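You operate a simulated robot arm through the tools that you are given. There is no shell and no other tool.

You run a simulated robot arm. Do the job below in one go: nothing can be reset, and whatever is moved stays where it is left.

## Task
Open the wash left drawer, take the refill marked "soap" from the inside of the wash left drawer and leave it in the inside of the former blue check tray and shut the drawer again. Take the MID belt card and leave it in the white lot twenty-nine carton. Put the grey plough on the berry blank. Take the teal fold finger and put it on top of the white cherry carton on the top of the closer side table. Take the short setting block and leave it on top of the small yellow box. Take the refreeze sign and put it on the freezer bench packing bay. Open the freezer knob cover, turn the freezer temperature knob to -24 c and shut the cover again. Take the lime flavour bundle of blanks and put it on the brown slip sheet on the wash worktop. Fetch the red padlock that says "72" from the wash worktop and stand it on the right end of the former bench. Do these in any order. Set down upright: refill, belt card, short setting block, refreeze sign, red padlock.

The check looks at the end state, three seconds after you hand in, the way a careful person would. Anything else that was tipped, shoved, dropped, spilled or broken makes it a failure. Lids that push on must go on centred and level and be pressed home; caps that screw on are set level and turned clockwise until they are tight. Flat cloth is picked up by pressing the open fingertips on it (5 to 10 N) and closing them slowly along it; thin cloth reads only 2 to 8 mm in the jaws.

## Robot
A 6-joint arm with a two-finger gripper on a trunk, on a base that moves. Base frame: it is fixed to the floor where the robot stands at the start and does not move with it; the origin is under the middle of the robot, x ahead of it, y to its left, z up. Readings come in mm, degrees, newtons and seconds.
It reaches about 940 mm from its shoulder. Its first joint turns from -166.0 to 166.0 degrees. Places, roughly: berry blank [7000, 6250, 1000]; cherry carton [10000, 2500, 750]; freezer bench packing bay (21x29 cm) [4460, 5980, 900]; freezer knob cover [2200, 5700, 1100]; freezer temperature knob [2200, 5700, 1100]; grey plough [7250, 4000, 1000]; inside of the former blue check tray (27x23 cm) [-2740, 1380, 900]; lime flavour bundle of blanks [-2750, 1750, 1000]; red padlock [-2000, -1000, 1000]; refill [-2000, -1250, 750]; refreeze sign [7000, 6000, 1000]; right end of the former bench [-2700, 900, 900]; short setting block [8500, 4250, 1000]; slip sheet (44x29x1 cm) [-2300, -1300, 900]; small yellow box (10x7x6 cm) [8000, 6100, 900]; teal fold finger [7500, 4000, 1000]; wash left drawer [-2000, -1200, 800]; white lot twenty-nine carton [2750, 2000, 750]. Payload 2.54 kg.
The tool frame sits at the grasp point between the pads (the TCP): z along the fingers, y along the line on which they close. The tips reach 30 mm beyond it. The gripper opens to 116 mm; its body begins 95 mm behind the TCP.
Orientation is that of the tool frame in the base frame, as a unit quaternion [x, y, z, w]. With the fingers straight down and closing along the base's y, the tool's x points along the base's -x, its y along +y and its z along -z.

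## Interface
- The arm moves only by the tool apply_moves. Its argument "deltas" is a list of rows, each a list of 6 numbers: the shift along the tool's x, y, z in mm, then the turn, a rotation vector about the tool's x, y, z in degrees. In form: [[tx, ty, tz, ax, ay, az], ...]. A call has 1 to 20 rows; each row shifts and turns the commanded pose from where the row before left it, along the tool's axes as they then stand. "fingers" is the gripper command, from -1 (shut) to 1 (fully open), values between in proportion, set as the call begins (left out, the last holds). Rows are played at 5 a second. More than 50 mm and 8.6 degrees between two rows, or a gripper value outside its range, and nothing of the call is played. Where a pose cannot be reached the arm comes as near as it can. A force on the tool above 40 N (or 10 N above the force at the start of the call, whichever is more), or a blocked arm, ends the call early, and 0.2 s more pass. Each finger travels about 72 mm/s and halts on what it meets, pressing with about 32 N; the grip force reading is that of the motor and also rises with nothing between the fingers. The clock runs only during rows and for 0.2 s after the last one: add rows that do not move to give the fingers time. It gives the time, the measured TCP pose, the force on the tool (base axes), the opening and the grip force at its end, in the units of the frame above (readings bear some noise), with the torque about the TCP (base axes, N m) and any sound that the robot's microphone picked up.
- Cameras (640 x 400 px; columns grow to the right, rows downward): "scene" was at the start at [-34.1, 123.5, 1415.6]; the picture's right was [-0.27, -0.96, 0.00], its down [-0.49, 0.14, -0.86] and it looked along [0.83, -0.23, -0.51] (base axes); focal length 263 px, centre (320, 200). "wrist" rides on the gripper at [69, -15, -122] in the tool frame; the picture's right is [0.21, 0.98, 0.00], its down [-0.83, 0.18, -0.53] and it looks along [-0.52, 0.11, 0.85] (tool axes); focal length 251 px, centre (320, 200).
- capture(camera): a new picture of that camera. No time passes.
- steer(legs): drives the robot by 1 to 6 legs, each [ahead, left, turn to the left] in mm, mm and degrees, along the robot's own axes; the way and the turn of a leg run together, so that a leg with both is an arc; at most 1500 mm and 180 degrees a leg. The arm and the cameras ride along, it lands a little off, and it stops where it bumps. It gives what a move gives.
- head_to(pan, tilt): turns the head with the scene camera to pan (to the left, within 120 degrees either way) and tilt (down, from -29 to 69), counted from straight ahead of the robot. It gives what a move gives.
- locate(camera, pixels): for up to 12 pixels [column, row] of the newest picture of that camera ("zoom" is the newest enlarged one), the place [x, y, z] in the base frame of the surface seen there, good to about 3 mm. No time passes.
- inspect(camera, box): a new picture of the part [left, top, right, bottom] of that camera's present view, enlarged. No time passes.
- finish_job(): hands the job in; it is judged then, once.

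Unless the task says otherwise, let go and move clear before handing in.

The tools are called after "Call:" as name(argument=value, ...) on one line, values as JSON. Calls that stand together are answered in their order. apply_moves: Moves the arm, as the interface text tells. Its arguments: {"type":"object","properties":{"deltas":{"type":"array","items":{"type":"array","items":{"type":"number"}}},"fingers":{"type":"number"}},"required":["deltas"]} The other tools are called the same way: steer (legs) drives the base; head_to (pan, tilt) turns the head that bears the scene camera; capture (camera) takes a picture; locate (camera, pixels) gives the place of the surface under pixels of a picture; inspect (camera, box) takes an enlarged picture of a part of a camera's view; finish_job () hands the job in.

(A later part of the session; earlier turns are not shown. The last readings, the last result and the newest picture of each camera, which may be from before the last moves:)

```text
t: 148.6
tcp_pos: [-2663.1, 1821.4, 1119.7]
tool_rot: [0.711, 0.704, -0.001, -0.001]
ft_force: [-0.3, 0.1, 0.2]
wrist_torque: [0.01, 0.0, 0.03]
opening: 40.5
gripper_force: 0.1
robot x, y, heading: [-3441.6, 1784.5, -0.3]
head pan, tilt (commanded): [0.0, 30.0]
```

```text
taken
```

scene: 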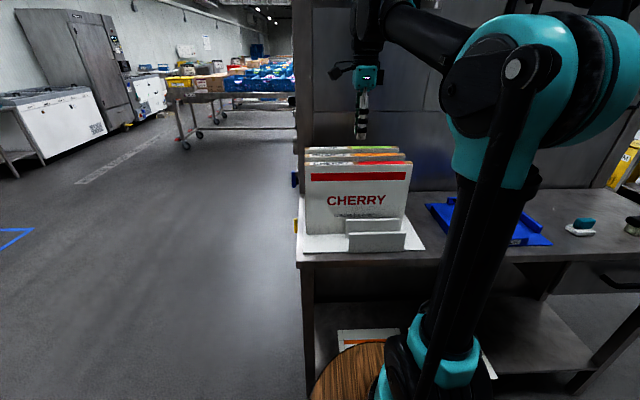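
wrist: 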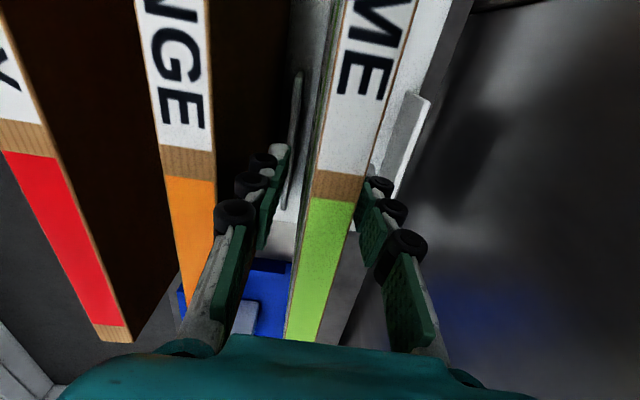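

The strip is slightly nearer the right finger; I shift 3 mm and close, then lift gently.

Call:
apply_moves(deltas=[[0, 3, 0, 0, 0, 0], [0, 0, 0, 0, 0, 0]])

Call:
apply_moves(deltas=[[0, 0, 0, 0, 0, 0], [0, 0, 0, 0, 0, 0], [0, 0, 0, 0, 0, 0], [0, 0, 0, 0, 0, 0]], fingers=-1)

```text
t: 149.2
tcp_pos: [-2659.5, 1821.5, 1119.6]
tool_rot: [0.71, 0.704, -0.001, -0.001]
ft_force: [0.7, 0.3, -0.1]
wrist_torque: [-0.01, -0.01, -0.01]
opening: 40.4
gripper_force: 0.1
robot x, y, heading: [-3438.3, 1782.3, -0.3]
head pan, tilt (commanded): [0.0, 30.0]
```

```text
t: 150.2
tcp_pos: [-2657.9, 1821.3, 1117.2]
tool_rot: [0.709, 0.705, -0.001, 0.0]
ft_force: [0.1, -1.2, 1.1]
wrist_torque: [0.06, 0.2, 0.54]
opening: 24.0
gripper_force: 32.0
robot x, y, heading: [-3439.8, 1783.8, -0.4]
head pan, tilt (commanded): [0.0, 30.0]
```

Gripped at 24 mm. I lift straight up in steps.

Call:
apply_moves(deltas=[[0, 0, -15, 0, 0, 0], [0, 0, -25, 0, 0, 0], [0, 0, -30, 0, 0, 0], [0, 0, -30, 0, 0, 0], [0, 0, -30, 0, 0, 0], [0, 0, -30, 0, 0, 0], [0, 0, -30, 0, 0, 0], [0, 0, 0, 0, 0, 0]])

Call:
capture(camera="scene")

Call:
capture(camera="wrist")

```text
t: 152.0
tcp_pos: [-2657.9, 1821.8, 1310.2]
tool_rot: [0.71, 0.704, -0.001, -0.001]
ft_force: [0.6, -0.5, -9.2]
wrist_torque: [-0.04, 0.02, 0.03]
opening: 23.4
gripper_force: 32.1
robot x, y, heading: [-3439.7, 1791.6, -0.1]
head pan, tilt (commanded): [0.0, 30.0]
```

```text
taken
```

scene: 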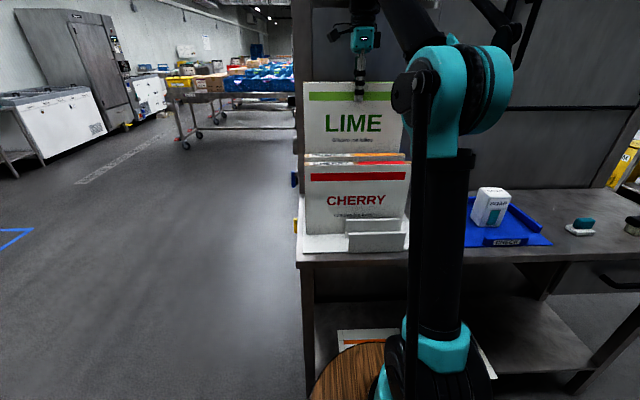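

```text
taken
```

wrist: 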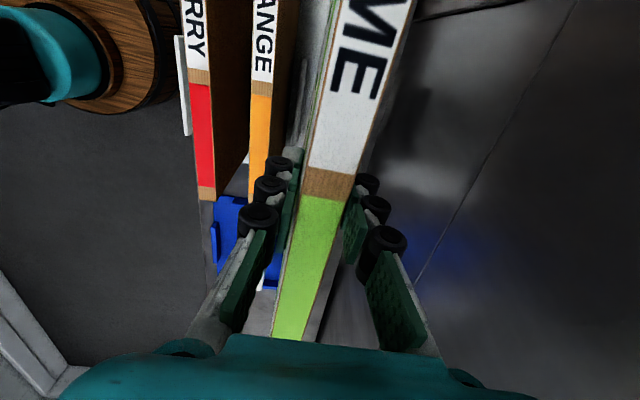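

The LIME bundle hangs level from the grip (about 9 N). I lift another 60 mm so it clears the other bundles entirely.

Call:
apply_moves(deltas=[[0, 0, -20, 0, 0, 0], [0, 0, -20, 0, 0, 0], [0, 0, -20, 0, 0, 0], [0, 0, 0, 0, 0, 0]])

Call:
capture(camera="scene")

```text
t: 153.0
tcp_pos: [-2655.0, 1818.5, 1371.8]
tool_rot: [0.71, 0.704, -0.001, 0.0]
ft_force: [0.5, 0.0, -9.3]
wrist_torque: [-0.1, 0.02, -0.02]
opening: 23.4
gripper_force: 32.1
robot x, y, heading: [-3444.1, 1785.5, -0.2]
head pan, tilt (commanded): [0.0, 30.0]
```

```text
taken
```

scene: 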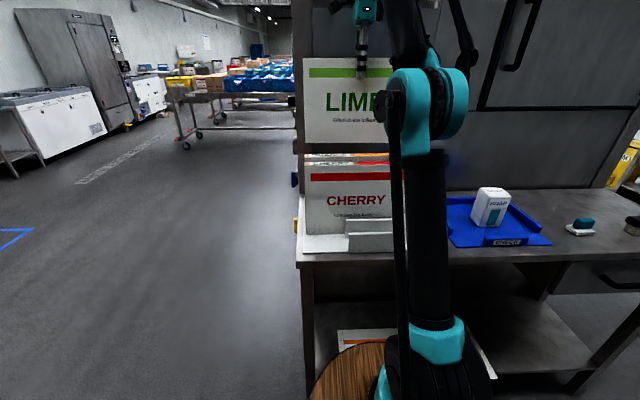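

Bottom of the bundle is now at about z 1159, just above the others at 1141. I raise 25 mm more, then back straight out.

Call:
apply_moves(deltas=[[0, 0, -15, 0, 0, 0], [0, 0, -15, 0, 0, 0], [0, 0, 0, 0, 0, 0]])

Call:
steer(legs=[[-400, 0, 0]])

Call:
capture(camera="scene")

```text
t: 153.8
tcp_pos: [-2665.5, 1820.3, 1389.5]
tool_rot: [0.71, 0.705, -0.001, -0.001]
ft_force: [0.1, -0.1, -9.3]
wrist_torque: [-0.06, 0.01, 0.01]
opening: 23.3
gripper_force: 32.1
out of reach, approached as far as the arm can: row 1, 2
robot x, y, heading: [-3442.6, 1784.6, -0.1]
head pan, tilt (commanded): [0.0, 30.0]
```

```text
t: 156.3
tcp_pos: [-3065.9, 1826.6, 1387.5]
tool_rot: [0.707, 0.707, 0.0, 0.0]
ft_force: [0.0, -0.3, -7.8]
wrist_torque: [-0.06, -0.01, -0.02]
opening: 23.4
gripper_force: 31.7
robot x, y, heading: [-3837.8, 1784.8, 0.3]
head pan, tilt (commanded): [0.0, 30.0]
```

```text
taken
```

scene: 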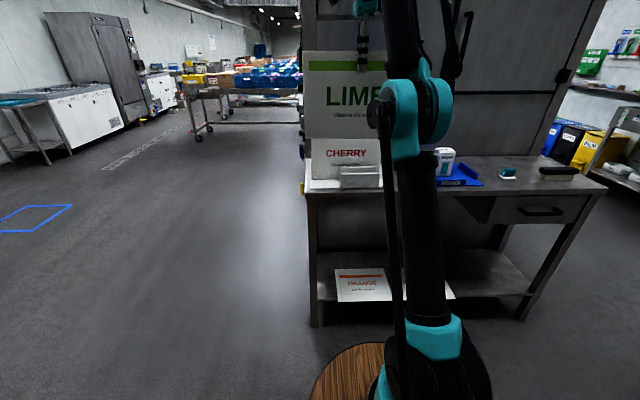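

Clear of the rack. I lower the bundle for travel and drive around to the wash station.

Call:
apply_moves(deltas=[[0, 0, 40, 0, 0, 0], [0, 0, 40, 0, 0, 0], [0, 0, 40, 0, 0, 0], [0, 0, 40, 0, 0, 0], [0, 0, 30, 0, 0, 0], [0, 0, 0, 0, 0, 0]])

Call:
steer(legs=[[80, 0, 0], [0, -1450, 0], [0, -330, 0], [0, 0, -90]])

Call:
capture(camera="scene")

```text
t: 157.7
tcp_pos: [-3066.9, 1827.5, 1201.0]
tool_rot: [0.707, 0.707, -0.001, -0.001]
ft_force: [0.2, -0.3, -8.8]
wrist_torque: [-0.04, 0.01, -0.02]
opening: 23.5
gripper_force: 32.0
robot x, y, heading: [-3840.5, 1785.0, 0.3]
head pan, tilt (commanded): [0.0, 30.0]
```

```text
t: 171.2
tcp_pos: [-3615.5, -794.0, 1201.4]
tool_rot: [0.999, 0.037, 0.0, 0.0]
ft_force: [-0.2, 0.2, -9.1]
wrist_torque: [-0.04, 0.1, -0.03]
opening: 23.9
gripper_force: 32.2
robot x, y, heading: [-3718.1, -23.7, -85.7]
head pan, tilt (commanded): [0.0, 30.0]
```

```text
taken
```

scene: 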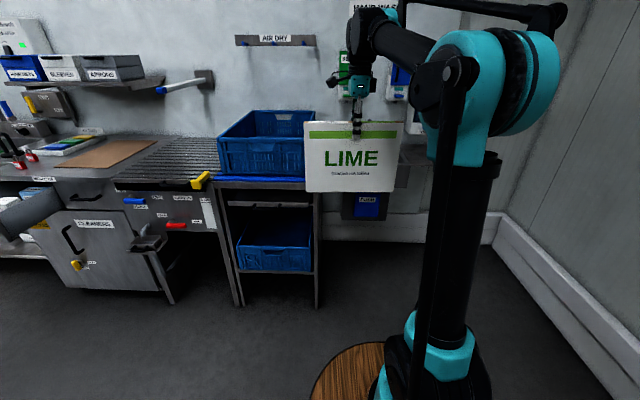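

Heading is off by 4°; I correct it and strafe left to face the slip sheet.

Call:
steer(legs=[[0, 0, -4.3], [0, 1380, 0]])

Call:
capture(camera="scene")

Call:
capture(camera="wrist")

```text
t: 178.6
tcp_pos: [-2347.2, -839.3, 1200.8]
tool_rot: [1.0, -0.03, 0.0, -0.001]
ft_force: [-0.6, -0.2, -8.8]
wrist_torque: [0.02, 0.07, 0.02]
opening: 23.4
gripper_force: 32.1
robot x, y, heading: [-2345.4, -65.8, -93.3]
head pan, tilt (commanded): [0.0, 30.0]
```

```text
taken
```

scene: 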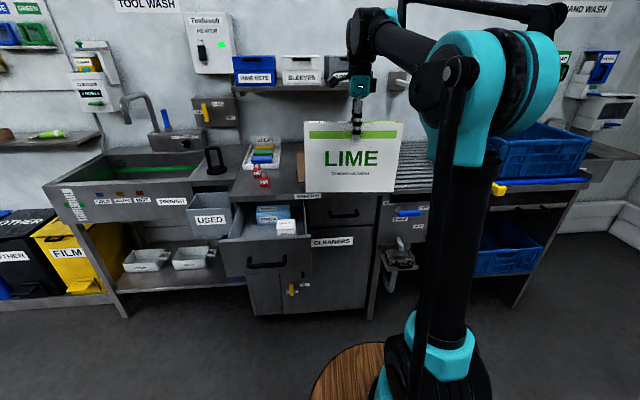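

```text
taken
```

wrist: 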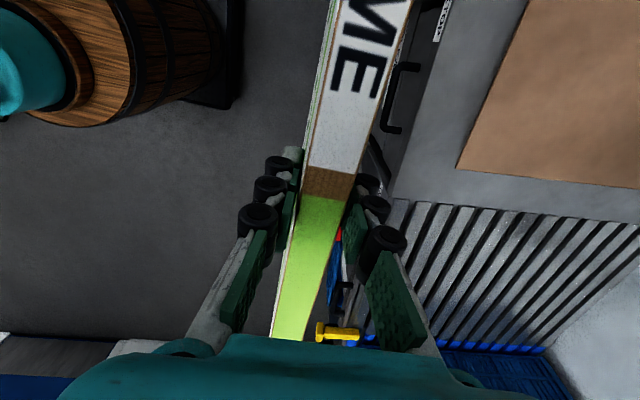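

The sheet's edge shows in the wrist view (corner near (458,165)). I straighten the heading and locate the sheet.

Call:
steer(legs=[[0, 0, 3.3]])

Call:
capture(camera="wrist")

Call:
head_to(pan=10, tilt=45)

Call:
capture(camera="scene")

```text
t: 179.4
tcp_pos: [-2302.3, -839.8, 1202.0]
tool_rot: [1.0, 0.0, 0.0, -0.001]
ft_force: [-0.2, -0.7, -9.2]
wrist_torque: [0.02, 0.06, 0.0]
opening: 23.6
gripper_force: 32.0
robot x, y, heading: [-2344.5, -66.8, -89.9]
head pan, tilt (commanded): [0.0, 30.0]
```

```text
taken
```

wrist: 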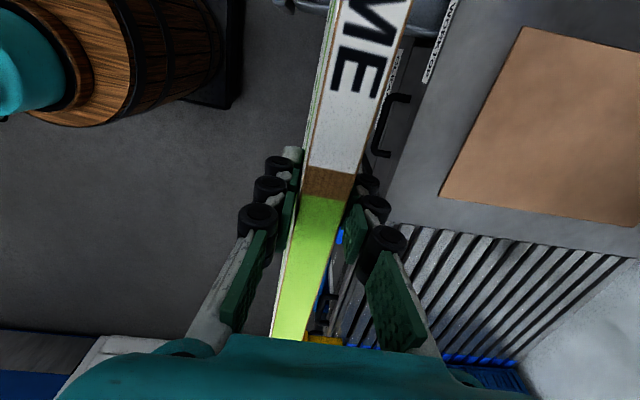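

```text
t: 180.2
tcp_pos: [-2302.3, -837.9, 1201.1]
tool_rot: [1.0, 0.0, 0.0, -0.002]
ft_force: [-0.2, 0.2, -8.8]
wrist_torque: [-0.03, 0.1, 0.01]
opening: 23.4
gripper_force: 32.5
robot x, y, heading: [-2343.1, -62.7, -89.9]
head pan, tilt (commanded): [10.0, 45.0]
```

```text
taken
```

scene: 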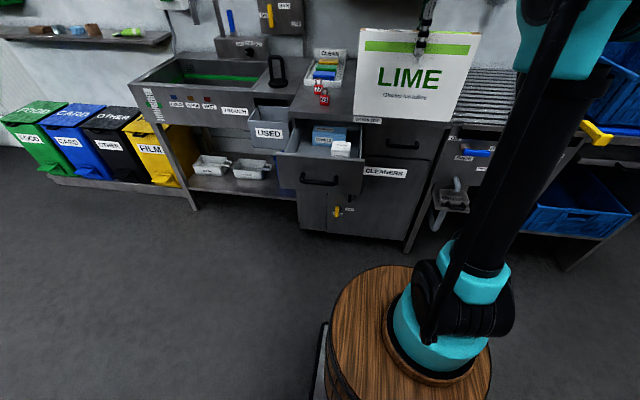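

Call:
locate(camera="wrist", pixels=[[442, 192], [524, 32], [635, 220], [560, 120], [630, 60], [480, 180], [450, 120], [440, 60]])

Call:
locate(camera="scene", pixels=[[285, 150], [300, 185], [360, 190], [362, 155], [318, 180], [324, 98], [385, 175]])

```text
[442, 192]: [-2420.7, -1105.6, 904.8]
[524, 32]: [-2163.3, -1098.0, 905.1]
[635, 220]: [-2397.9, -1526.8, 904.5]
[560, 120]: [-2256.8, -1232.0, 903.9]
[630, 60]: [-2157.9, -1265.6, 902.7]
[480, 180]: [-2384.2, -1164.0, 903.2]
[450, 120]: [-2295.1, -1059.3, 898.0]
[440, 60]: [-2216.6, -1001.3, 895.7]
```

```text
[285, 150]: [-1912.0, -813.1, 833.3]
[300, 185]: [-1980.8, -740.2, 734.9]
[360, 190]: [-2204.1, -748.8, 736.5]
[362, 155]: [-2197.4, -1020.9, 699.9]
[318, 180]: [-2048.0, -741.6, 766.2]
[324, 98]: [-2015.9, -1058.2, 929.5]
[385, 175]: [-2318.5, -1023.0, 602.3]
```

The slip sheet lies about x -2160…-2421, y -1098…-1527 at z≈904. I rotate the bundle up toward horizontal (leaving a slight downward tilt) before reaching over the worktop.

Call:
apply_moves(deltas=[[0, 0, 0, -8, 0, 0], [0, 0, 0, -8, 0, 0], [0, 0, 0, -8, 0, 0], [0, 0, 0, -8, 0, 0], [0, 0, 0, -8, 0, 0], [0, 0, 0, -8, 0, 0], [0, 0, 0, -8, 0, 0], [0, 0, 0, -8, 0, 0], [0, 0, 0, -8, 0, 0], [0, 0, 0, -8, 0, 0], [0, 0, 0, 0, 0, 0]])

Call:
head_to(pan=0, tilt=30)

Call:
capture(camera="scene")

Call:
capture(camera="wrist")

```text
t: 182.6
tcp_pos: [-2302.8, -840.6, 1199.7]
tool_rot: [0.766, 0.0, 0.001, 0.643]
ft_force: [-0.4, -0.3, -8.7]
wrist_torque: [0.85, 0.07, 0.0]
opening: 23.9
gripper_force: 31.7
robot x, y, heading: [-2346.8, -63.2, -89.6]
head pan, tilt (commanded): [10.0, 45.0]
```

```text
t: 183.3
tcp_pos: [-2303.2, -838.8, 1201.5]
tool_rot: [0.766, 0.0, 0.0, 0.642]
ft_force: [-0.1, -0.1, -9.3]
wrist_torque: [0.85, 0.02, 0.02]
opening: 23.5
gripper_force: 31.8
robot x, y, heading: [-2342.8, -68.3, -89.8]
head pan, tilt (commanded): [0.0, 30.0]
```

```text
taken
```

scene: 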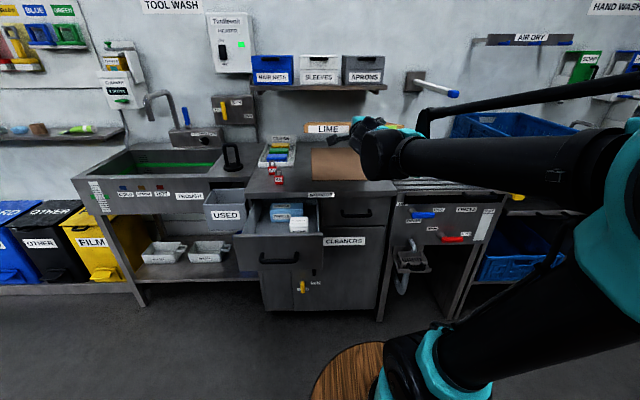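

```text
taken
```

wrist: 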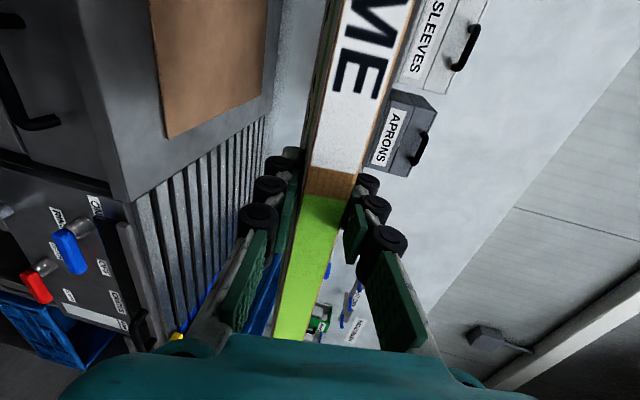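

Bundle is tilted about 10° below level and held firmly. I check the shelf's front edge position before moving in.

Call:
locate(camera="scene", pixels=[[320, 88], [370, 88], [380, 86], [440, 92], [328, 128], [330, 165], [340, 175], [318, 150], [355, 150]])

```text
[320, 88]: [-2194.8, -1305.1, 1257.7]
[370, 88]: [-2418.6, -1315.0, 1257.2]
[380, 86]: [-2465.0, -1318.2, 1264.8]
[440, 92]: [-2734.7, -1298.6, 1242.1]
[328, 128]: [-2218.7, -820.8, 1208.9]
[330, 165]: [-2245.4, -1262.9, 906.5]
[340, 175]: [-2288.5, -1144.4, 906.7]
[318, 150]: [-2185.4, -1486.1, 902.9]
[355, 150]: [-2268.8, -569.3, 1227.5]
```

Shelf front is at y≈-1305, z≈1240–1265, so the path is clear underneath. I drive forward 185 mm.

Call:
steer(legs=[[185, 0, 0]])

Call:
capture(camera="scene")

```text
t: 184.8
tcp_pos: [-2301.4, -1021.1, 1200.9]
tool_rot: [0.767, 0.0, 0.0, 0.642]
ft_force: [-0.9, 0.6, -9.2]
wrist_torque: [0.83, 0.09, -0.01]
opening: 23.9
gripper_force: 31.9
robot x, y, heading: [-2345.4, -245.9, -90.0]
head pan, tilt (commanded): [0.0, 30.0]
```

```text
taken
```

scene: 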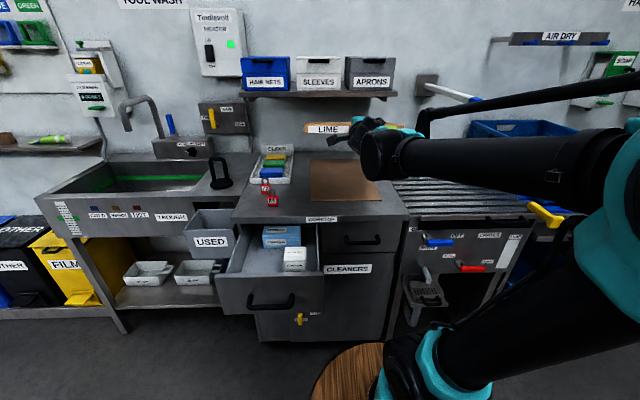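

The sheet is fully visible now; I locate its corners before lowering.

Call:
locate(camera="scene", pixels=[[312, 162], [361, 161], [313, 200], [379, 198], [345, 180]])

```text
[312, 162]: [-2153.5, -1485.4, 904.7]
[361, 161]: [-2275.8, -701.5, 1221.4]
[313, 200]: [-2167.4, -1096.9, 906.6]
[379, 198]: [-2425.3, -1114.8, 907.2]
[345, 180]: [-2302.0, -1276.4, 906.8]
```

Sheet centre is about (-2289, -1320). I reduce the tilt slightly and move the bundle diagonally down over the sheet, stopping just above.

Call:
apply_moves(deltas=[[0, 0, 0, -3, 0, 0], [1.3, -27, 28.5, 0, 0, 0], [1.3, -27, 28.5, 0, 0, 0], [1.3, -27, 28.5, 0, 0, 0], [1.3, -27, 28.5, 0, 0, 0], [1.3, -27, 28.5, 0, 0, 0], [1.3, -27, 28.5, 0, 0, 0], [1.3, -27, 28.5, 0, 0, 0], [1.3, -25, 28.5, 0, 0, 0], [0, 0, 0, 0, 0, 0]])

Call:
capture(camera="scene")

Call:
capture(camera="wrist")

```text
t: 187.1
tcp_pos: [-2291.6, -1217.3, 960.8]
tool_rot: [0.749, 0.002, 0.001, 0.662]
ft_force: [0.7, 0.5, -9.0]
wrist_torque: [0.86, 0.06, 0.01]
opening: 23.7
gripper_force: 31.9
robot x, y, heading: [-2343.9, -245.8, -89.8]
head pan, tilt (commanded): [0.0, 30.0]
```

```text
taken
```

scene: 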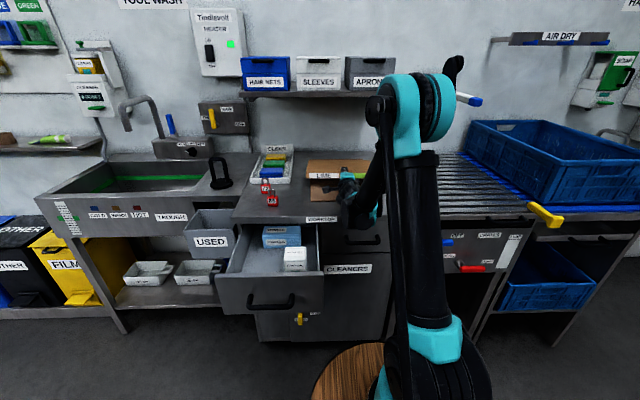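

```text
taken
```

wrist: 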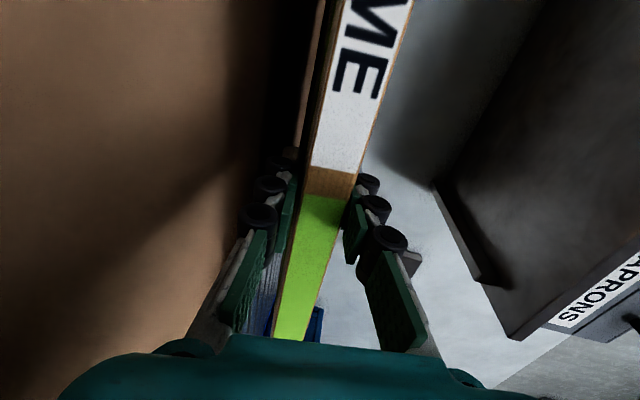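

The bundle hovers just above the sheet. I step down until the far edge touches.

Call:
apply_moves(deltas=[[0, -3, 0, 0, 0, 0], [0, -3, 0, 0, 0, 0], [0, -2, 0, 0, 0, 0], [0, -2, 0, 0, 0, 0], [0, 0, 0, 0, 0, 0]])

```text
t: 188.2
tcp_pos: [-2291.2, -1217.9, 950.0]
tool_rot: [0.75, 0.0, 0.0, 0.662]
ft_force: [0.9, -0.4, -9.6]
wrist_torque: [0.86, 0.07, -0.01]
opening: 23.7
gripper_force: 31.7
robot x, y, heading: [-2342.0, -247.1, -89.9]
head pan, tilt (commanded): [0.0, 30.0]
```

Call:
apply_moves(deltas=[[0, -2, 0, 0, 0, 0], [0, -2, 0, 0, 0, 0], [0, -1, 0, 0, 0, 0], [0, -1, 0, 0, 0, 0], [0, 0, 0, 0, 0, 0]])

```text
t: 189.4
tcp_pos: [-2290.5, -1218.6, 943.7]
tool_rot: [0.75, 0.0, 0.0, 0.662]
ft_force: [-0.2, -0.5, -4.5]
wrist_torque: [0.0, 0.0, -0.06]
opening: 23.1
gripper_force: 32.0
robot x, y, heading: [-2345.8, -243.6, -89.6]
head pan, tilt (commanded): [0.0, 30.0]
```

The far edge is resting (tool force dropped to 4.5 N, torque to zero). I open the fingers a little so the near edge settles, then check.

Call:
apply_moves(deltas=[[0, 0, 0, 0, 0, 0], [0, 0, 0, 0, 0, 0], [0, 0, 0, 0, 0, 0]], fingers=-0.45)

Call:
capture(camera="wrist")

```text
t: 190.2
tcp_pos: [-2290.0, -1218.8, 943.9]
tool_rot: [0.75, 0.0, 0.001, 0.661]
ft_force: [-0.6, -0.2, -4.3]
wrist_torque: [-0.11, -0.02, -0.06]
opening: 35.0
gripper_force: 2.3
robot x, y, heading: [-2343.2, -244.4, -90.1]
head pan, tilt (commanded): [0.0, 30.0]
```

```text
taken
```

wrist: 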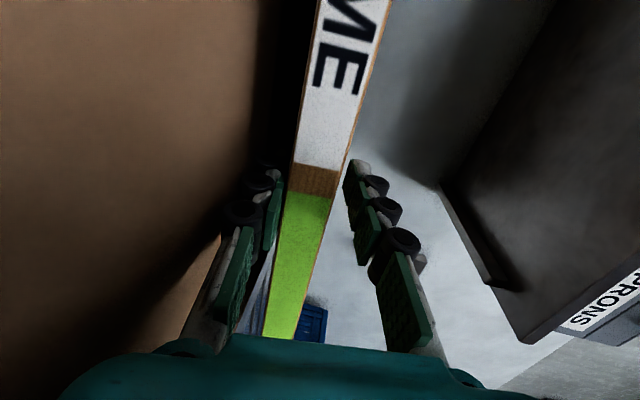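

The bundle now rests on the lower finger. I lower until that finger just touches the sheet, then slide out horizontally.

Call:
apply_moves(deltas=[[0, -1.5, 0, 0, 0, 0], [0, -1.5, 0, 0, 0, 0], [0, -1.5, 0, 0, 0, 0], [0, 0, 0, 0, 0, 0]])

```text
t: 191.2
tcp_pos: [-2289.8, -1217.7, 939.9]
tool_rot: [0.749, 0.0, 0.001, 0.662]
ft_force: [1.0, -3.6, -0.5]
wrist_torque: [-0.14, -0.04, -0.01]
opening: 32.3
gripper_force: 0.4
robot x, y, heading: [-2344.1, -249.9, -89.7]
head pan, tilt (commanded): [0.0, 30.0]
```

The lower finger touches the sheet. Sliding out slowly.

Call:
apply_moves(deltas=[[0, -1, -8, 0, 0, 0], [0, -1, -8, 0, 0, 0], [0, -1, -8, 0, 0, 0], [0, -1, -8, 0, 0, 0], [0, -1, -8, 0, 0, 0], [0, -1, -8, 0, 0, 0], [0, 0, 0, 0, 0, 0]])

Call:
capture(camera="wrist")

Call:
capture(camera="scene")

```text
t: 192.8
tcp_pos: [-2288.0, -1170.5, 941.3]
tool_rot: [0.749, 0.0, 0.0, 0.662]
ft_force: [0.0, -1.1, -0.8]
wrist_torque: [-0.13, -0.03, -0.02]
opening: 32.8
gripper_force: 0.6
robot x, y, heading: [-2346.7, -243.7, -89.7]
head pan, tilt (commanded): [0.0, 30.0]
```

```text
taken
```

wrist: 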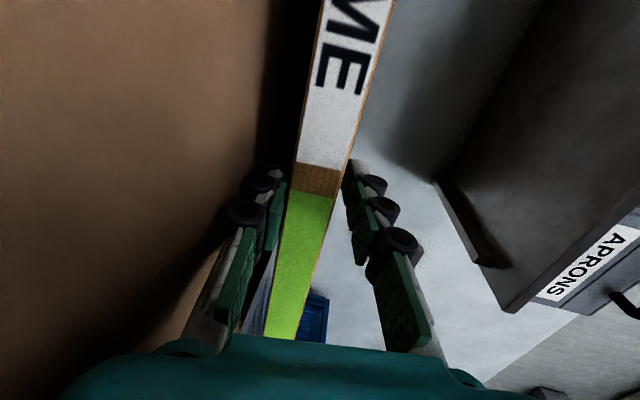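

```text
taken
```

scene: 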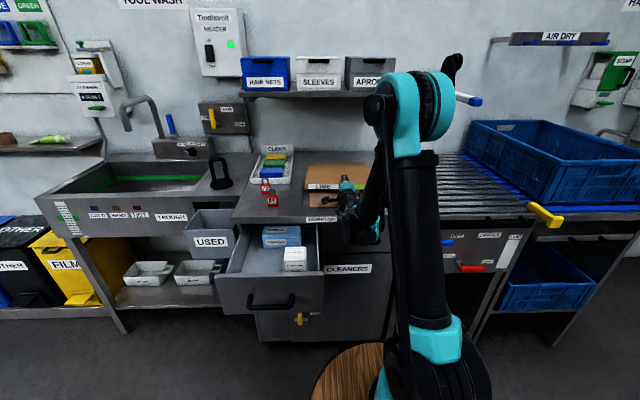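

The bundle moved about 47 mm back with the finger because of friction. I'll open wide while rising, then pitch the gripper steeply about its lower fingertip so the finger acts as a wedge, pushing the bundle back and letting its edge slide down.

Call:
apply_moves(deltas=[[0, 13.5, -1.8, 0, 0, 0], [0, 13.5, -1.8, 0, 0, 0], [0, 13.5, -1.8, 0, 0, 0], [0, 0, 0, 0, 0, 0]], fingers=1)

Call:
capture(camera="wrist")

Call:
inspect(camera="scene", box=[270, 120, 430, 240])

```text
t: 193.8
tcp_pos: [-2290.8, -1169.2, 979.8]
tool_rot: [0.749, 0.0, 0.0, 0.662]
ft_force: [-0.7, 1.9, -4.8]
wrist_torque: [-0.1, 0.02, 0.0]
opening: 116.1
gripper_force: 0.1
robot x, y, heading: [-2346.4, -242.8, -89.6]
head pan, tilt (commanded): [0.0, 30.0]
```

```text
taken
```

wrist: 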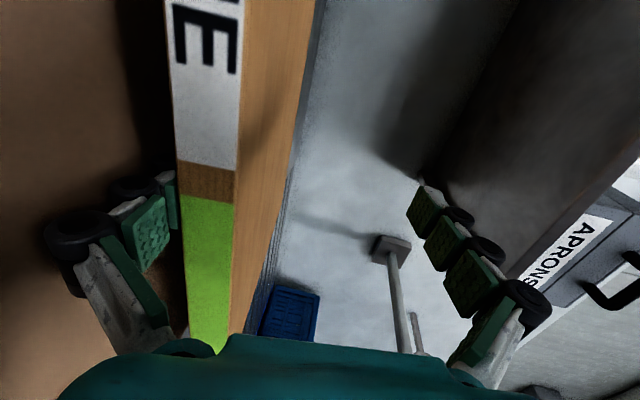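

```text
3.33 times, centred on (350, 180) of scene
```

zoom: 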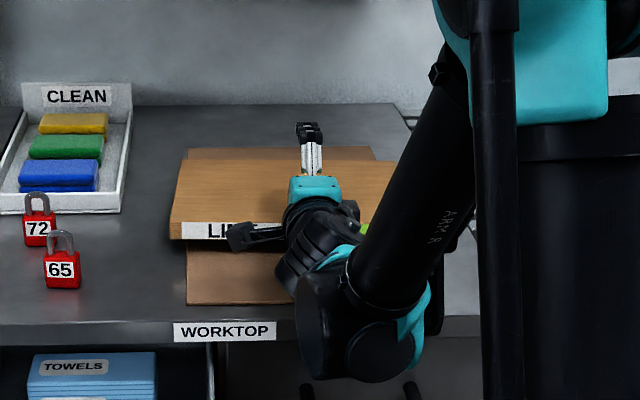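

The bundle's near edge lies on the lower finger as planned. Now I pitch the gripper down about the lower fingertip in steps.

Call:
apply_moves(deltas=[[0, 3.6, 9.4, 8, 0, 0], [0, 3.6, 9.4, 8, 0, 0], [0, 3.6, 9.4, 8, 0, 0], [0, 0, 0, 0, 0, 0]])

Call:
capture(camera="wrist")

Call:
inspect(camera="scene", box=[270, 120, 430, 240])

```text
t: 194.8
tcp_pos: [-2290.3, -1199.6, 982.8]
tool_rot: [0.871, 0.001, 0.001, 0.491]
ft_force: [0.5, -0.9, -4.8]
wrist_torque: [-0.32, -0.05, 0.01]
opening: 115.8
gripper_force: 0.0
robot x, y, heading: [-2344.0, -244.0, -89.7]
head pan, tilt (commanded): [0.0, 30.0]
```

```text
taken
```

wrist: 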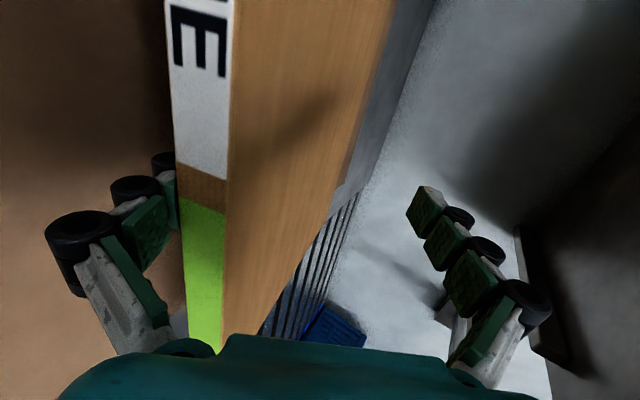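

```text
3.33 times, centred on (350, 180) of scene
```

zoom: 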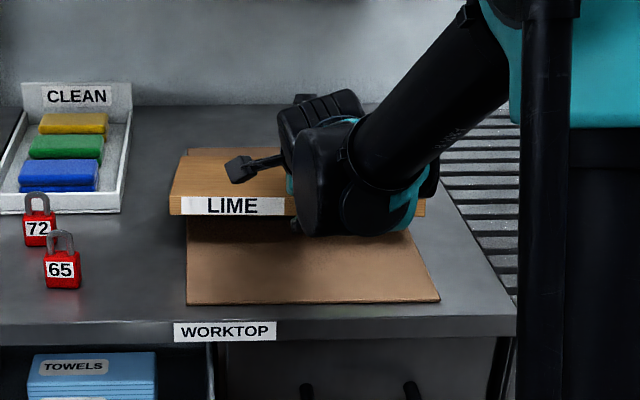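

It works: the bundle is being pushed back with its near edge on the finger. I continue the pitch by 24° more.

Call:
apply_moves(deltas=[[0, 3.6, 9.4, 8, 0, 0], [0, 3.6, 9.4, 8, 0, 0], [0, 3.6, 9.4, 8, 0, 0], [0, 0, 0, 0, 0, 0]])

Call:
capture(camera="wrist")

Call:
inspect(camera="scene", box=[270, 120, 430, 240])

Call:
locate(camera="zoom", pixels=[[190, 300], [436, 297], [188, 205], [280, 205], [176, 200], [180, 165], [200, 152]])

```text
t: 195.8
tcp_pos: [-2291.4, -1224.7, 975.7]
tool_rot: [0.954, 0.002, 0.001, 0.3]
ft_force: [0.1, 0.3, -3.3]
wrist_torque: [-0.28, 0.0, -0.03]
opening: 114.9
gripper_force: 0.1
robot x, y, heading: [-2344.5, -250.6, -89.8]
head pan, tilt (commanded): [0.0, 30.0]
```

```text
taken
```

wrist: 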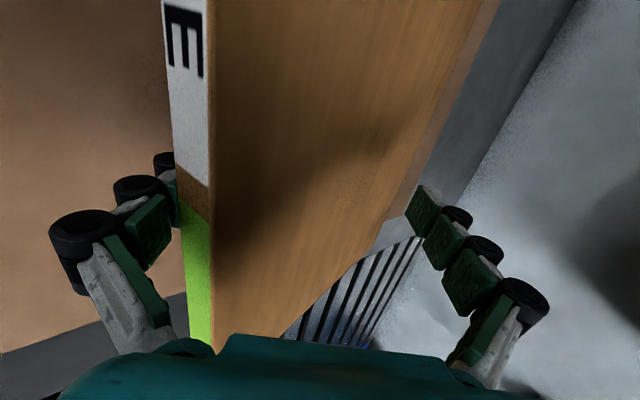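

```text
3.33 times, centred on (350, 180) of scene
```

zoom: 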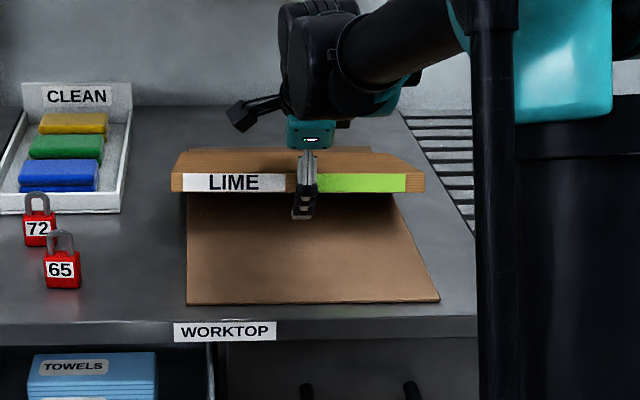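

```text
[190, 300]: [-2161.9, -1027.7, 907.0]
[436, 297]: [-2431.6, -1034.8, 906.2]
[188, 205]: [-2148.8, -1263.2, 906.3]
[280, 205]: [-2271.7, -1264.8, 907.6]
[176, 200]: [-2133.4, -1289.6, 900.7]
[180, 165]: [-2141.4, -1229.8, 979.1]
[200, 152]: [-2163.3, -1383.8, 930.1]
```

The gripper is at 55° now, and the sheet's near edge shows at y≈-1030, meaning it was dragged ~70 mm earlier; I'll push it back afterwards. First I retreat so the bundle's edge slides down the finger.

Call:
apply_moves(deltas=[[0, -4.1, -2.9, 0, 0, 0], [0, -4.1, -2.9, 0, 0, 0], [0, -4.1, -2.9, 0, 0, 0], [0, -4.1, -2.9, 0, 0, 0], [0, 0, 0, 0, 0, 0]])

Call:
inspect(camera="scene", box=[270, 120, 430, 240])

Call:
locate(camera="zoom", pixels=[[190, 300], [436, 297], [200, 150], [250, 183], [250, 192], [250, 200], [380, 183]])

```text
t: 197.1
tcp_pos: [-2289.0, -1207.5, 974.3]
tool_rot: [0.954, 0.0, 0.0, 0.3]
ft_force: [-0.3, -1.0, -4.2]
wrist_torque: [-0.28, 0.04, 0.01]
opening: 113.8
gripper_force: 0.2
robot x, y, heading: [-2340.7, -242.7, -89.7]
head pan, tilt (commanded): [0.0, 30.0]
```

```text
3.33 times, centred on (350, 180) of scene
```

zoom: 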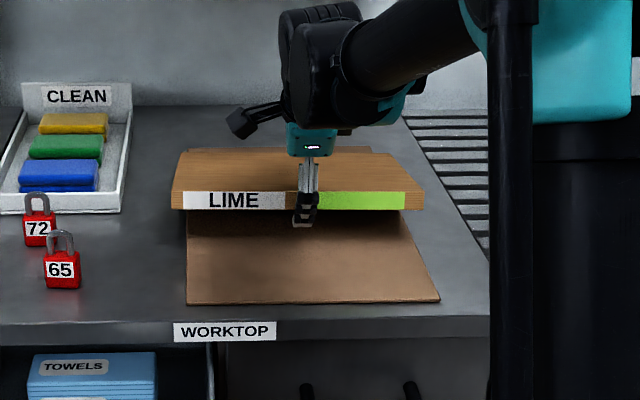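

```text
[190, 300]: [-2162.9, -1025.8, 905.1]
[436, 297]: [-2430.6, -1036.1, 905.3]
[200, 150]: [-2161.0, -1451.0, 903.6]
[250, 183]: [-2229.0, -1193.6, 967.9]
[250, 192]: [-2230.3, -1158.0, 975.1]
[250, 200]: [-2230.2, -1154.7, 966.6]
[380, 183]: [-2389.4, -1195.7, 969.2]
```

The edge is still caught on the finger (near edge at y≈-1156, z≈955). I edge the base forward 40 mm to gain reach, then pitch further toward vertical so the edge cannot hold.

Call:
steer(legs=[[40, 0, 0]])

Call:
apply_moves(deltas=[[0, 3.6, 9.4, 8, 0, 0], [0, 3.6, 9.4, 8, 0, 0], [0, 3.6, 9.4, 8, 0, 0], [0, 0, 0, 0, 0, 0]])

Call:
inspect(camera="scene", box=[270, 120, 430, 240])

Call:
capture(camera="wrist")

```text
t: 197.9
tcp_pos: [-2290.4, -1246.8, 974.1]
tool_rot: [0.954, 0.001, 0.001, 0.301]
ft_force: [0.1, 0.5, -4.0]
wrist_torque: [-0.2, -0.01, 0.01]
opening: 115.1
gripper_force: 0.0
robot x, y, heading: [-2342.4, -284.1, -89.9]
head pan, tilt (commanded): [0.0, 30.0]
```

```text
t: 198.9
tcp_pos: [-2291.0, -1269.3, 955.3]
tool_rot: [0.995, 0.0, 0.0, 0.095]
ft_force: [0.3, -0.6, -3.4]
wrist_torque: [-0.49, -0.01, -0.06]
opening: 113.4
gripper_force: 0.0
robot x, y, heading: [-2343.9, -282.2, -89.8]
head pan, tilt (commanded): [0.0, 30.0]
```

```text
3.33 times, centred on (350, 180) of scene
```

zoom: 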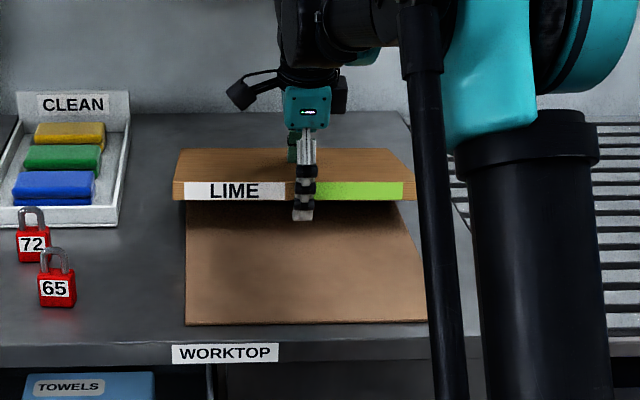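

```text
taken
```

wrist: 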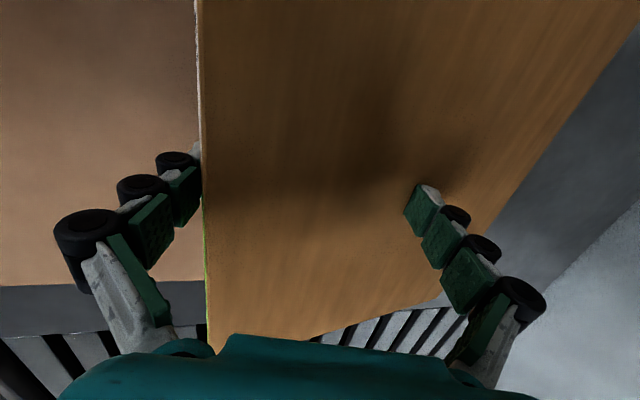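

The gripper is nearly vertical with the near finger behind the bundle's edge. I retreat 15 mm toward +y and look at whether the edge drops.

Call:
apply_moves(deltas=[[0, -4.9, -0.95, 0, 0, 0], [0, -4.9, -0.95, 0, 0, 0], [0, -4.9, -0.95, 0, 0, 0], [0, 0, 0, 0, 0, 0]])

Call:
inspect(camera="scene", box=[270, 120, 430, 240])

Call:
locate(camera="zoom", pixels=[[190, 320], [420, 318], [240, 180], [240, 190], [240, 198], [380, 183], [200, 152]])

```text
t: 199.9
tcp_pos: [-2290.7, -1254.2, 955.1]
tool_rot: [0.995, 0.0, -0.001, 0.096]
ft_force: [-1.0, -0.2, -3.8]
wrist_torque: [-0.39, 0.01, -0.01]
opening: 113.9
gripper_force: 0.0
robot x, y, heading: [-2345.8, -288.3, -90.0]
head pan, tilt (commanded): [0.0, 30.0]
```

```text
3.33 times, centred on (350, 180) of scene
```

zoom: 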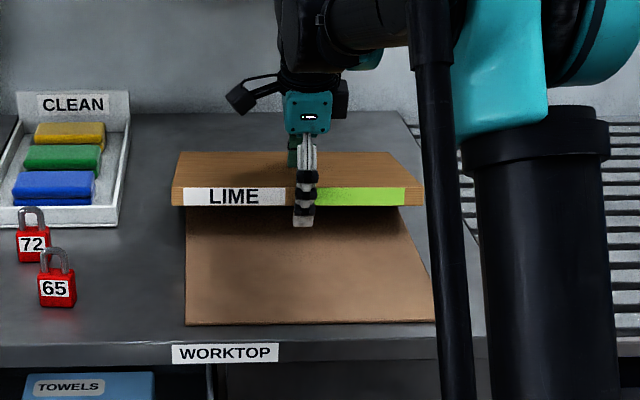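

```text
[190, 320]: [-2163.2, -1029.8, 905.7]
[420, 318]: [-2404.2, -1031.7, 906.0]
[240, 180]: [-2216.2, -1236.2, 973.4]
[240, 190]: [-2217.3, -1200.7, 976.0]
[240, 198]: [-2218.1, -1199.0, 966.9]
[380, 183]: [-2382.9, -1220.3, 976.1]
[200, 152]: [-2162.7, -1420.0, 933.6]
```

The near edge is still up (top at z≈976) because the far fingertip clamps on the bundle's top. I pitch back to about 70° to free that fingertip, then retreat quickly.

Call:
apply_moves(deltas=[[0, -0.2, -4.5, -4.5, 0, 0], [0, -0.2, -4.5, -4.5, 0, 0], [0, 0, 0, 0, 0, 0]])

Call:
apply_moves(deltas=[[0, -42, -15, 0, 0, 0], [0, 0, 0, 0, 0, 0]])

Call:
inspect(camera="scene", box=[270, 120, 430, 240])

```text
t: 200.7
tcp_pos: [-2290.1, -1251.9, 962.3]
tool_rot: [0.985, 0.001, 0.0, 0.174]
ft_force: [-0.4, -0.6, 0.0]
wrist_torque: [0.0, -0.02, 0.04]
opening: 115.6
gripper_force: 0.0
robot x, y, heading: [-2342.8, -286.8, -89.6]
head pan, tilt (commanded): [0.0, 30.0]
```

```text
t: 201.3
tcp_pos: [-2291.4, -1204.4, 960.5]
tool_rot: [0.985, 0.0, 0.0, 0.172]
ft_force: [-0.3, 0.1, 0.1]
wrist_torque: [-0.04, -0.01, 0.0]
opening: 115.9
gripper_force: 0.0
robot x, y, heading: [-2344.6, -282.4, -90.1]
head pan, tilt (commanded): [0.0, 30.0]
```

```text
3.33 times, centred on (350, 180) of scene
```

zoom: 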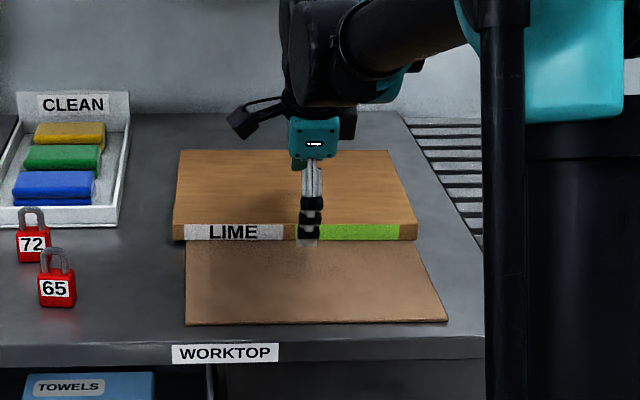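

The bundle dropped flat: tool forces are zero. I locate the bundle and sheet corners now.

Call:
locate(camera="zoom", pixels=[[188, 321], [443, 318], [176, 226], [413, 226], [184, 152], [385, 152], [176, 238], [410, 238], [240, 190]])

```text
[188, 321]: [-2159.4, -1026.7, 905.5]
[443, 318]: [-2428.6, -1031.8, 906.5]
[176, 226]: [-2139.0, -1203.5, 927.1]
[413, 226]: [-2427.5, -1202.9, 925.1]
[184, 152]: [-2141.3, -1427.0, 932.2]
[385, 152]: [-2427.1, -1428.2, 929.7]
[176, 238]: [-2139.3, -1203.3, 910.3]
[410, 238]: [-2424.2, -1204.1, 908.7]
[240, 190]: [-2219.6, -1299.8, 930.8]
```

Bundle is flat at y -1203…-1430 on the sheet, whose near edge is now at y≈-1027 instead of ≈-1100. I raise, close the fingers, go behind the bundle's near edge, ready to push bundle and sheet back together.

Call:
apply_moves(deltas=[[0, 10, -30, 0, 0, 0], [0, 10, -30, 0, 0, 0], [0, 0, 0, 4.5, 0, 0], [0, 0, 0, 4.5, 0, 0], [0, 0, 0, 0, 0, 0]], fingers=-1)

```text
t: 202.5
tcp_pos: [-2289.7, -1203.8, 1026.3]
tool_rot: [0.996, 0.0, 0.0, 0.095]
ft_force: [0.5, 0.2, 1.0]
wrist_torque: [0.0, -0.02, -0.04]
opening: 0.0
gripper_force: 28.9
robot x, y, heading: [-2344.0, -289.4, -89.7]
head pan, tilt (commanded): [0.0, 30.0]
```

Call:
apply_moves(deltas=[[2, -31.4, -6.1, 0, 0, 0], [2, -31.4, -6.1, 0, 0, 0], [1, -5.7, 29.5, 0, 0, 0], [1, -5.7, 29.5, 0, 0, 0], [0, -3.8, 19.6, 0, 0, 0], [0, 0, 0, 0, 0, 0]])

Call:
inspect(camera="scene", box=[270, 120, 430, 240])

```text
t: 203.9
tcp_pos: [-2283.1, -1142.6, 947.9]
tool_rot: [0.996, 0.0, 0.0, 0.094]
ft_force: [0.2, -0.1, 0.8]
wrist_torque: [-0.01, -0.01, 0.01]
opening: 0.1
gripper_force: 28.6
robot x, y, heading: [-2342.0, -281.5, -89.7]
head pan, tilt (commanded): [0.0, 30.0]
```

```text
3.33 times, centred on (350, 180) of scene
```

zoom: 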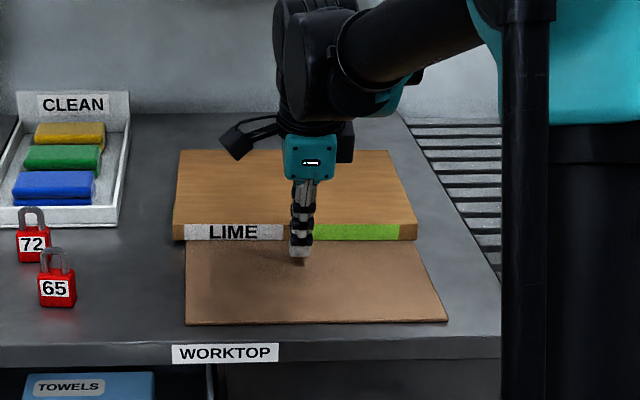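

The closed fingers are just behind the bundle's near edge. Pushing forward slowly, first 55 mm, to see if the sheet follows.

Call:
apply_moves(deltas=[[0, 7.9, 1.5, 0, 0, 0], [0, 7.9, 1.5, 0, 0, 0], [0, 7.9, 1.5, 0, 0, 0], [0, 7.9, 1.5, 0, 0, 0], [0, 7.9, 1.5, 0, 0, 0], [0, 7.9, 1.5, 0, 0, 0], [0, 7.9, 1.5, 0, 0, 0], [0, 0, 0, 0, 0, 0]])

Call:
inspect(camera="scene", box=[270, 120, 430, 240])

Call:
locate(camera="zoom", pixels=[[188, 321], [443, 318], [188, 310], [440, 305], [176, 230], [413, 230], [184, 150], [385, 150]])

```text
t: 205.7
tcp_pos: [-2286.1, -1198.2, 948.1]
tool_rot: [0.995, 0.002, 0.0, 0.095]
ft_force: [-0.1, 1.8, 0.4]
wrist_torque: [0.02, 0.0, 0.0]
opening: 0.0
gripper_force: 28.6
robot x, y, heading: [-2344.4, -285.2, -89.7]
head pan, tilt (commanded): [0.0, 30.0]
```

```text
3.33 times, centred on (350, 180) of scene
```

zoom: 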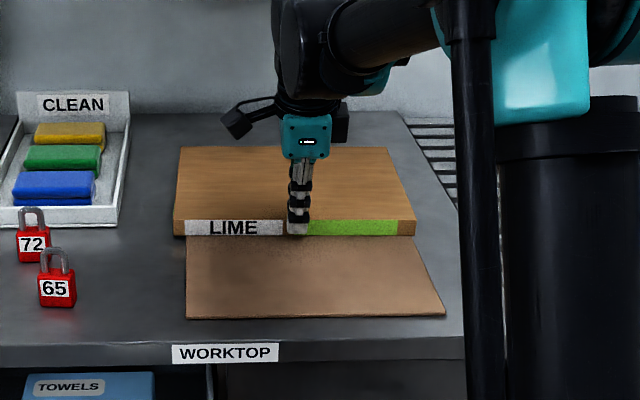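

```text
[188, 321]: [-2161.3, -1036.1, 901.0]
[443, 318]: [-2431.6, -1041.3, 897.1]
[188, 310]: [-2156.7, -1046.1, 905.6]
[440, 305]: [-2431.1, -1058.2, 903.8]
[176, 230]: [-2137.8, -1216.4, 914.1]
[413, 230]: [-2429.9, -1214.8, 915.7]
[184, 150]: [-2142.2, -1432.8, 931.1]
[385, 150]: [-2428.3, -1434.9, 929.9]
```

Sheet and bundle move together. I push on about 61 mm more.

Call:
apply_moves(deltas=[[0, 7.9, 1.5, 0, 0, 0], [0, 7.9, 1.5, 0, 0, 0], [0, 7.9, 1.5, 0, 0, 0], [0, 7.9, 1.5, 0, 0, 0], [0, 7.9, 1.5, 0, 0, 0], [0, 7.9, 1.5, 0, 0, 0], [0, 7.9, 1.5, 0, 0, 0], [0, 4.9, 0.9, 0, 0, 0], [0, 0, 0, 0, 0, 0]])

Call:
inspect(camera="scene", box=[270, 120, 430, 240])

Call:
locate(camera="zoom", pixels=[[188, 288], [188, 293], [188, 298], [430, 285], [430, 292], [176, 210], [410, 210], [184, 135], [385, 135]])

```text
t: 207.7
tcp_pos: [-2284.6, -1258.0, 947.2]
tool_rot: [0.996, 0.0, 0.0, 0.095]
ft_force: [0.7, 3.0, 2.9]
wrist_torque: [-0.01, 0.02, -0.01]
opening: 0.1
gripper_force: 28.7
robot x, y, heading: [-2344.3, -286.2, -89.7]
head pan, tilt (commanded): [0.0, 30.0]
```

```text
3.33 times, centred on (350, 180) of scene
```

zoom: 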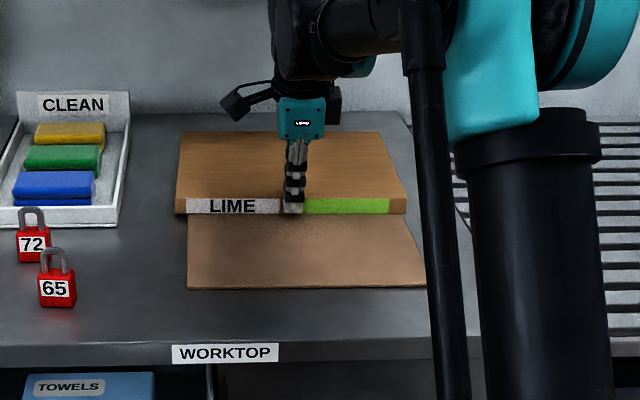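

```text
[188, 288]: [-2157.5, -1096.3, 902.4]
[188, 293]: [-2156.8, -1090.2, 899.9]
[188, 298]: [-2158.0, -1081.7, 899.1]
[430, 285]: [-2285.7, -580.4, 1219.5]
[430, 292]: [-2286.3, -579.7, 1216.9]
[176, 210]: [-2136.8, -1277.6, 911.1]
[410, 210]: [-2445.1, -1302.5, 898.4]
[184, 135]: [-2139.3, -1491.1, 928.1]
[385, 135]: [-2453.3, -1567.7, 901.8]
```

The sheet's near edge is back at y≈-1097 and the bundle lies flat on it. I back off, rise, and re-position for closing the drawer.

Call:
apply_moves(deltas=[[0, -29.5, -5.7, 0, 0, 0], [0, -10, -35, 0, 0, 0], [0, 7.6, -39.3, 0, 0, 0], [0, 7.6, -39.3, 0, 0, 0], [0, -40, -8, 0, 0, 0], [0, -40, -8, 0, 0, 0], [0, -40, -8, 5.5, 0, 0], [0, -40, -4, 5.4, 0, 0], [0, 0, 0, 0, 0, 0]])

Call:
steer(legs=[[-240, 0, 0], [0, 310, 0]])

Call:
capture(camera="scene")

```text
t: 209.7
tcp_pos: [-2286.1, -1050.1, 1060.5]
tool_rot: [1.0, 0.001, 0.0, 0.0]
ft_force: [0.7, 0.9, -0.3]
wrist_torque: [-0.03, 0.01, 0.0]
opening: 0.0
gripper_force: 28.4
robot x, y, heading: [-2342.7, -284.7, -90.2]
head pan, tilt (commanded): [0.0, 30.0]
```

```text
t: 213.2
tcp_pos: [-1978.1, -814.3, 1059.7]
tool_rot: [1.0, -0.008, 0.001, -0.001]
ft_force: [0.2, -0.6, 0.9]
wrist_torque: [0.0, 0.0, -0.04]
opening: 0.1
gripper_force: 28.9
robot x, y, heading: [-2026.3, -46.6, -90.7]
head pan, tilt (commanded): [0.0, 30.0]
```

```text
taken
```

scene: 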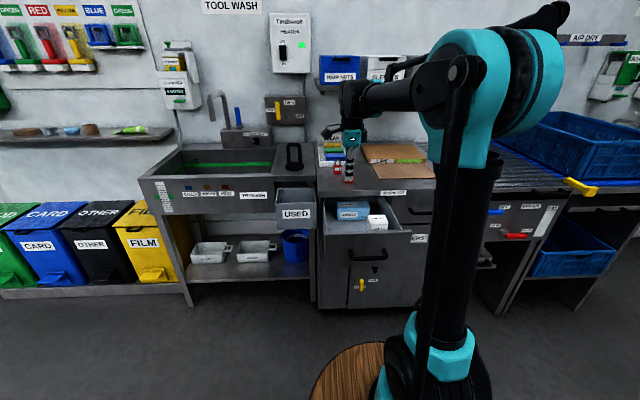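

The robot stands back with the arm over the drawer. I bring the closed fingers in front of the drawer panel, just above the handle.

Call:
apply_moves(deltas=[[-15, -31, 0, 0, 0, 0], [-15, -31, 0, 0, 0, 0], [-15, -31, 0, 0, 0, 0], [-15, -31, 0, 0, 0, 0], [0, 0, 40, 0, 0, 0], [0, 0, 40, 0, 0, 0], [0, 0, 40, 0, 0, 0], [0, 0, 40, 0, 0, 0], [0, 0, 30, 0, 0, 0], [0, 0, 0, 0, 0, 0]])

Call:
inspect(camera="scene", box=[290, 150, 450, 270])

```text
t: 215.4
tcp_pos: [-2037.9, -690.7, 871.2]
tool_rot: [1.0, -0.008, 0.0, 0.0]
ft_force: [0.1, 0.1, -0.7]
wrist_torque: [-0.01, 0.0, -0.01]
opening: 0.0
gripper_force: 28.6
robot x, y, heading: [-2028.0, -48.2, -91.0]
head pan, tilt (commanded): [0.0, 30.0]
```

```text
3.33 times, centred on (370, 210) of scene
```

zoom: 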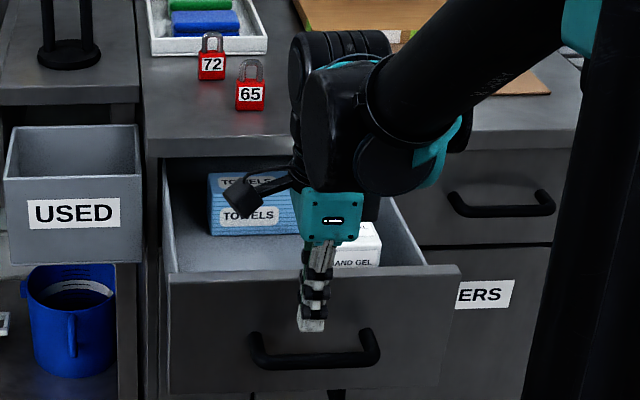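

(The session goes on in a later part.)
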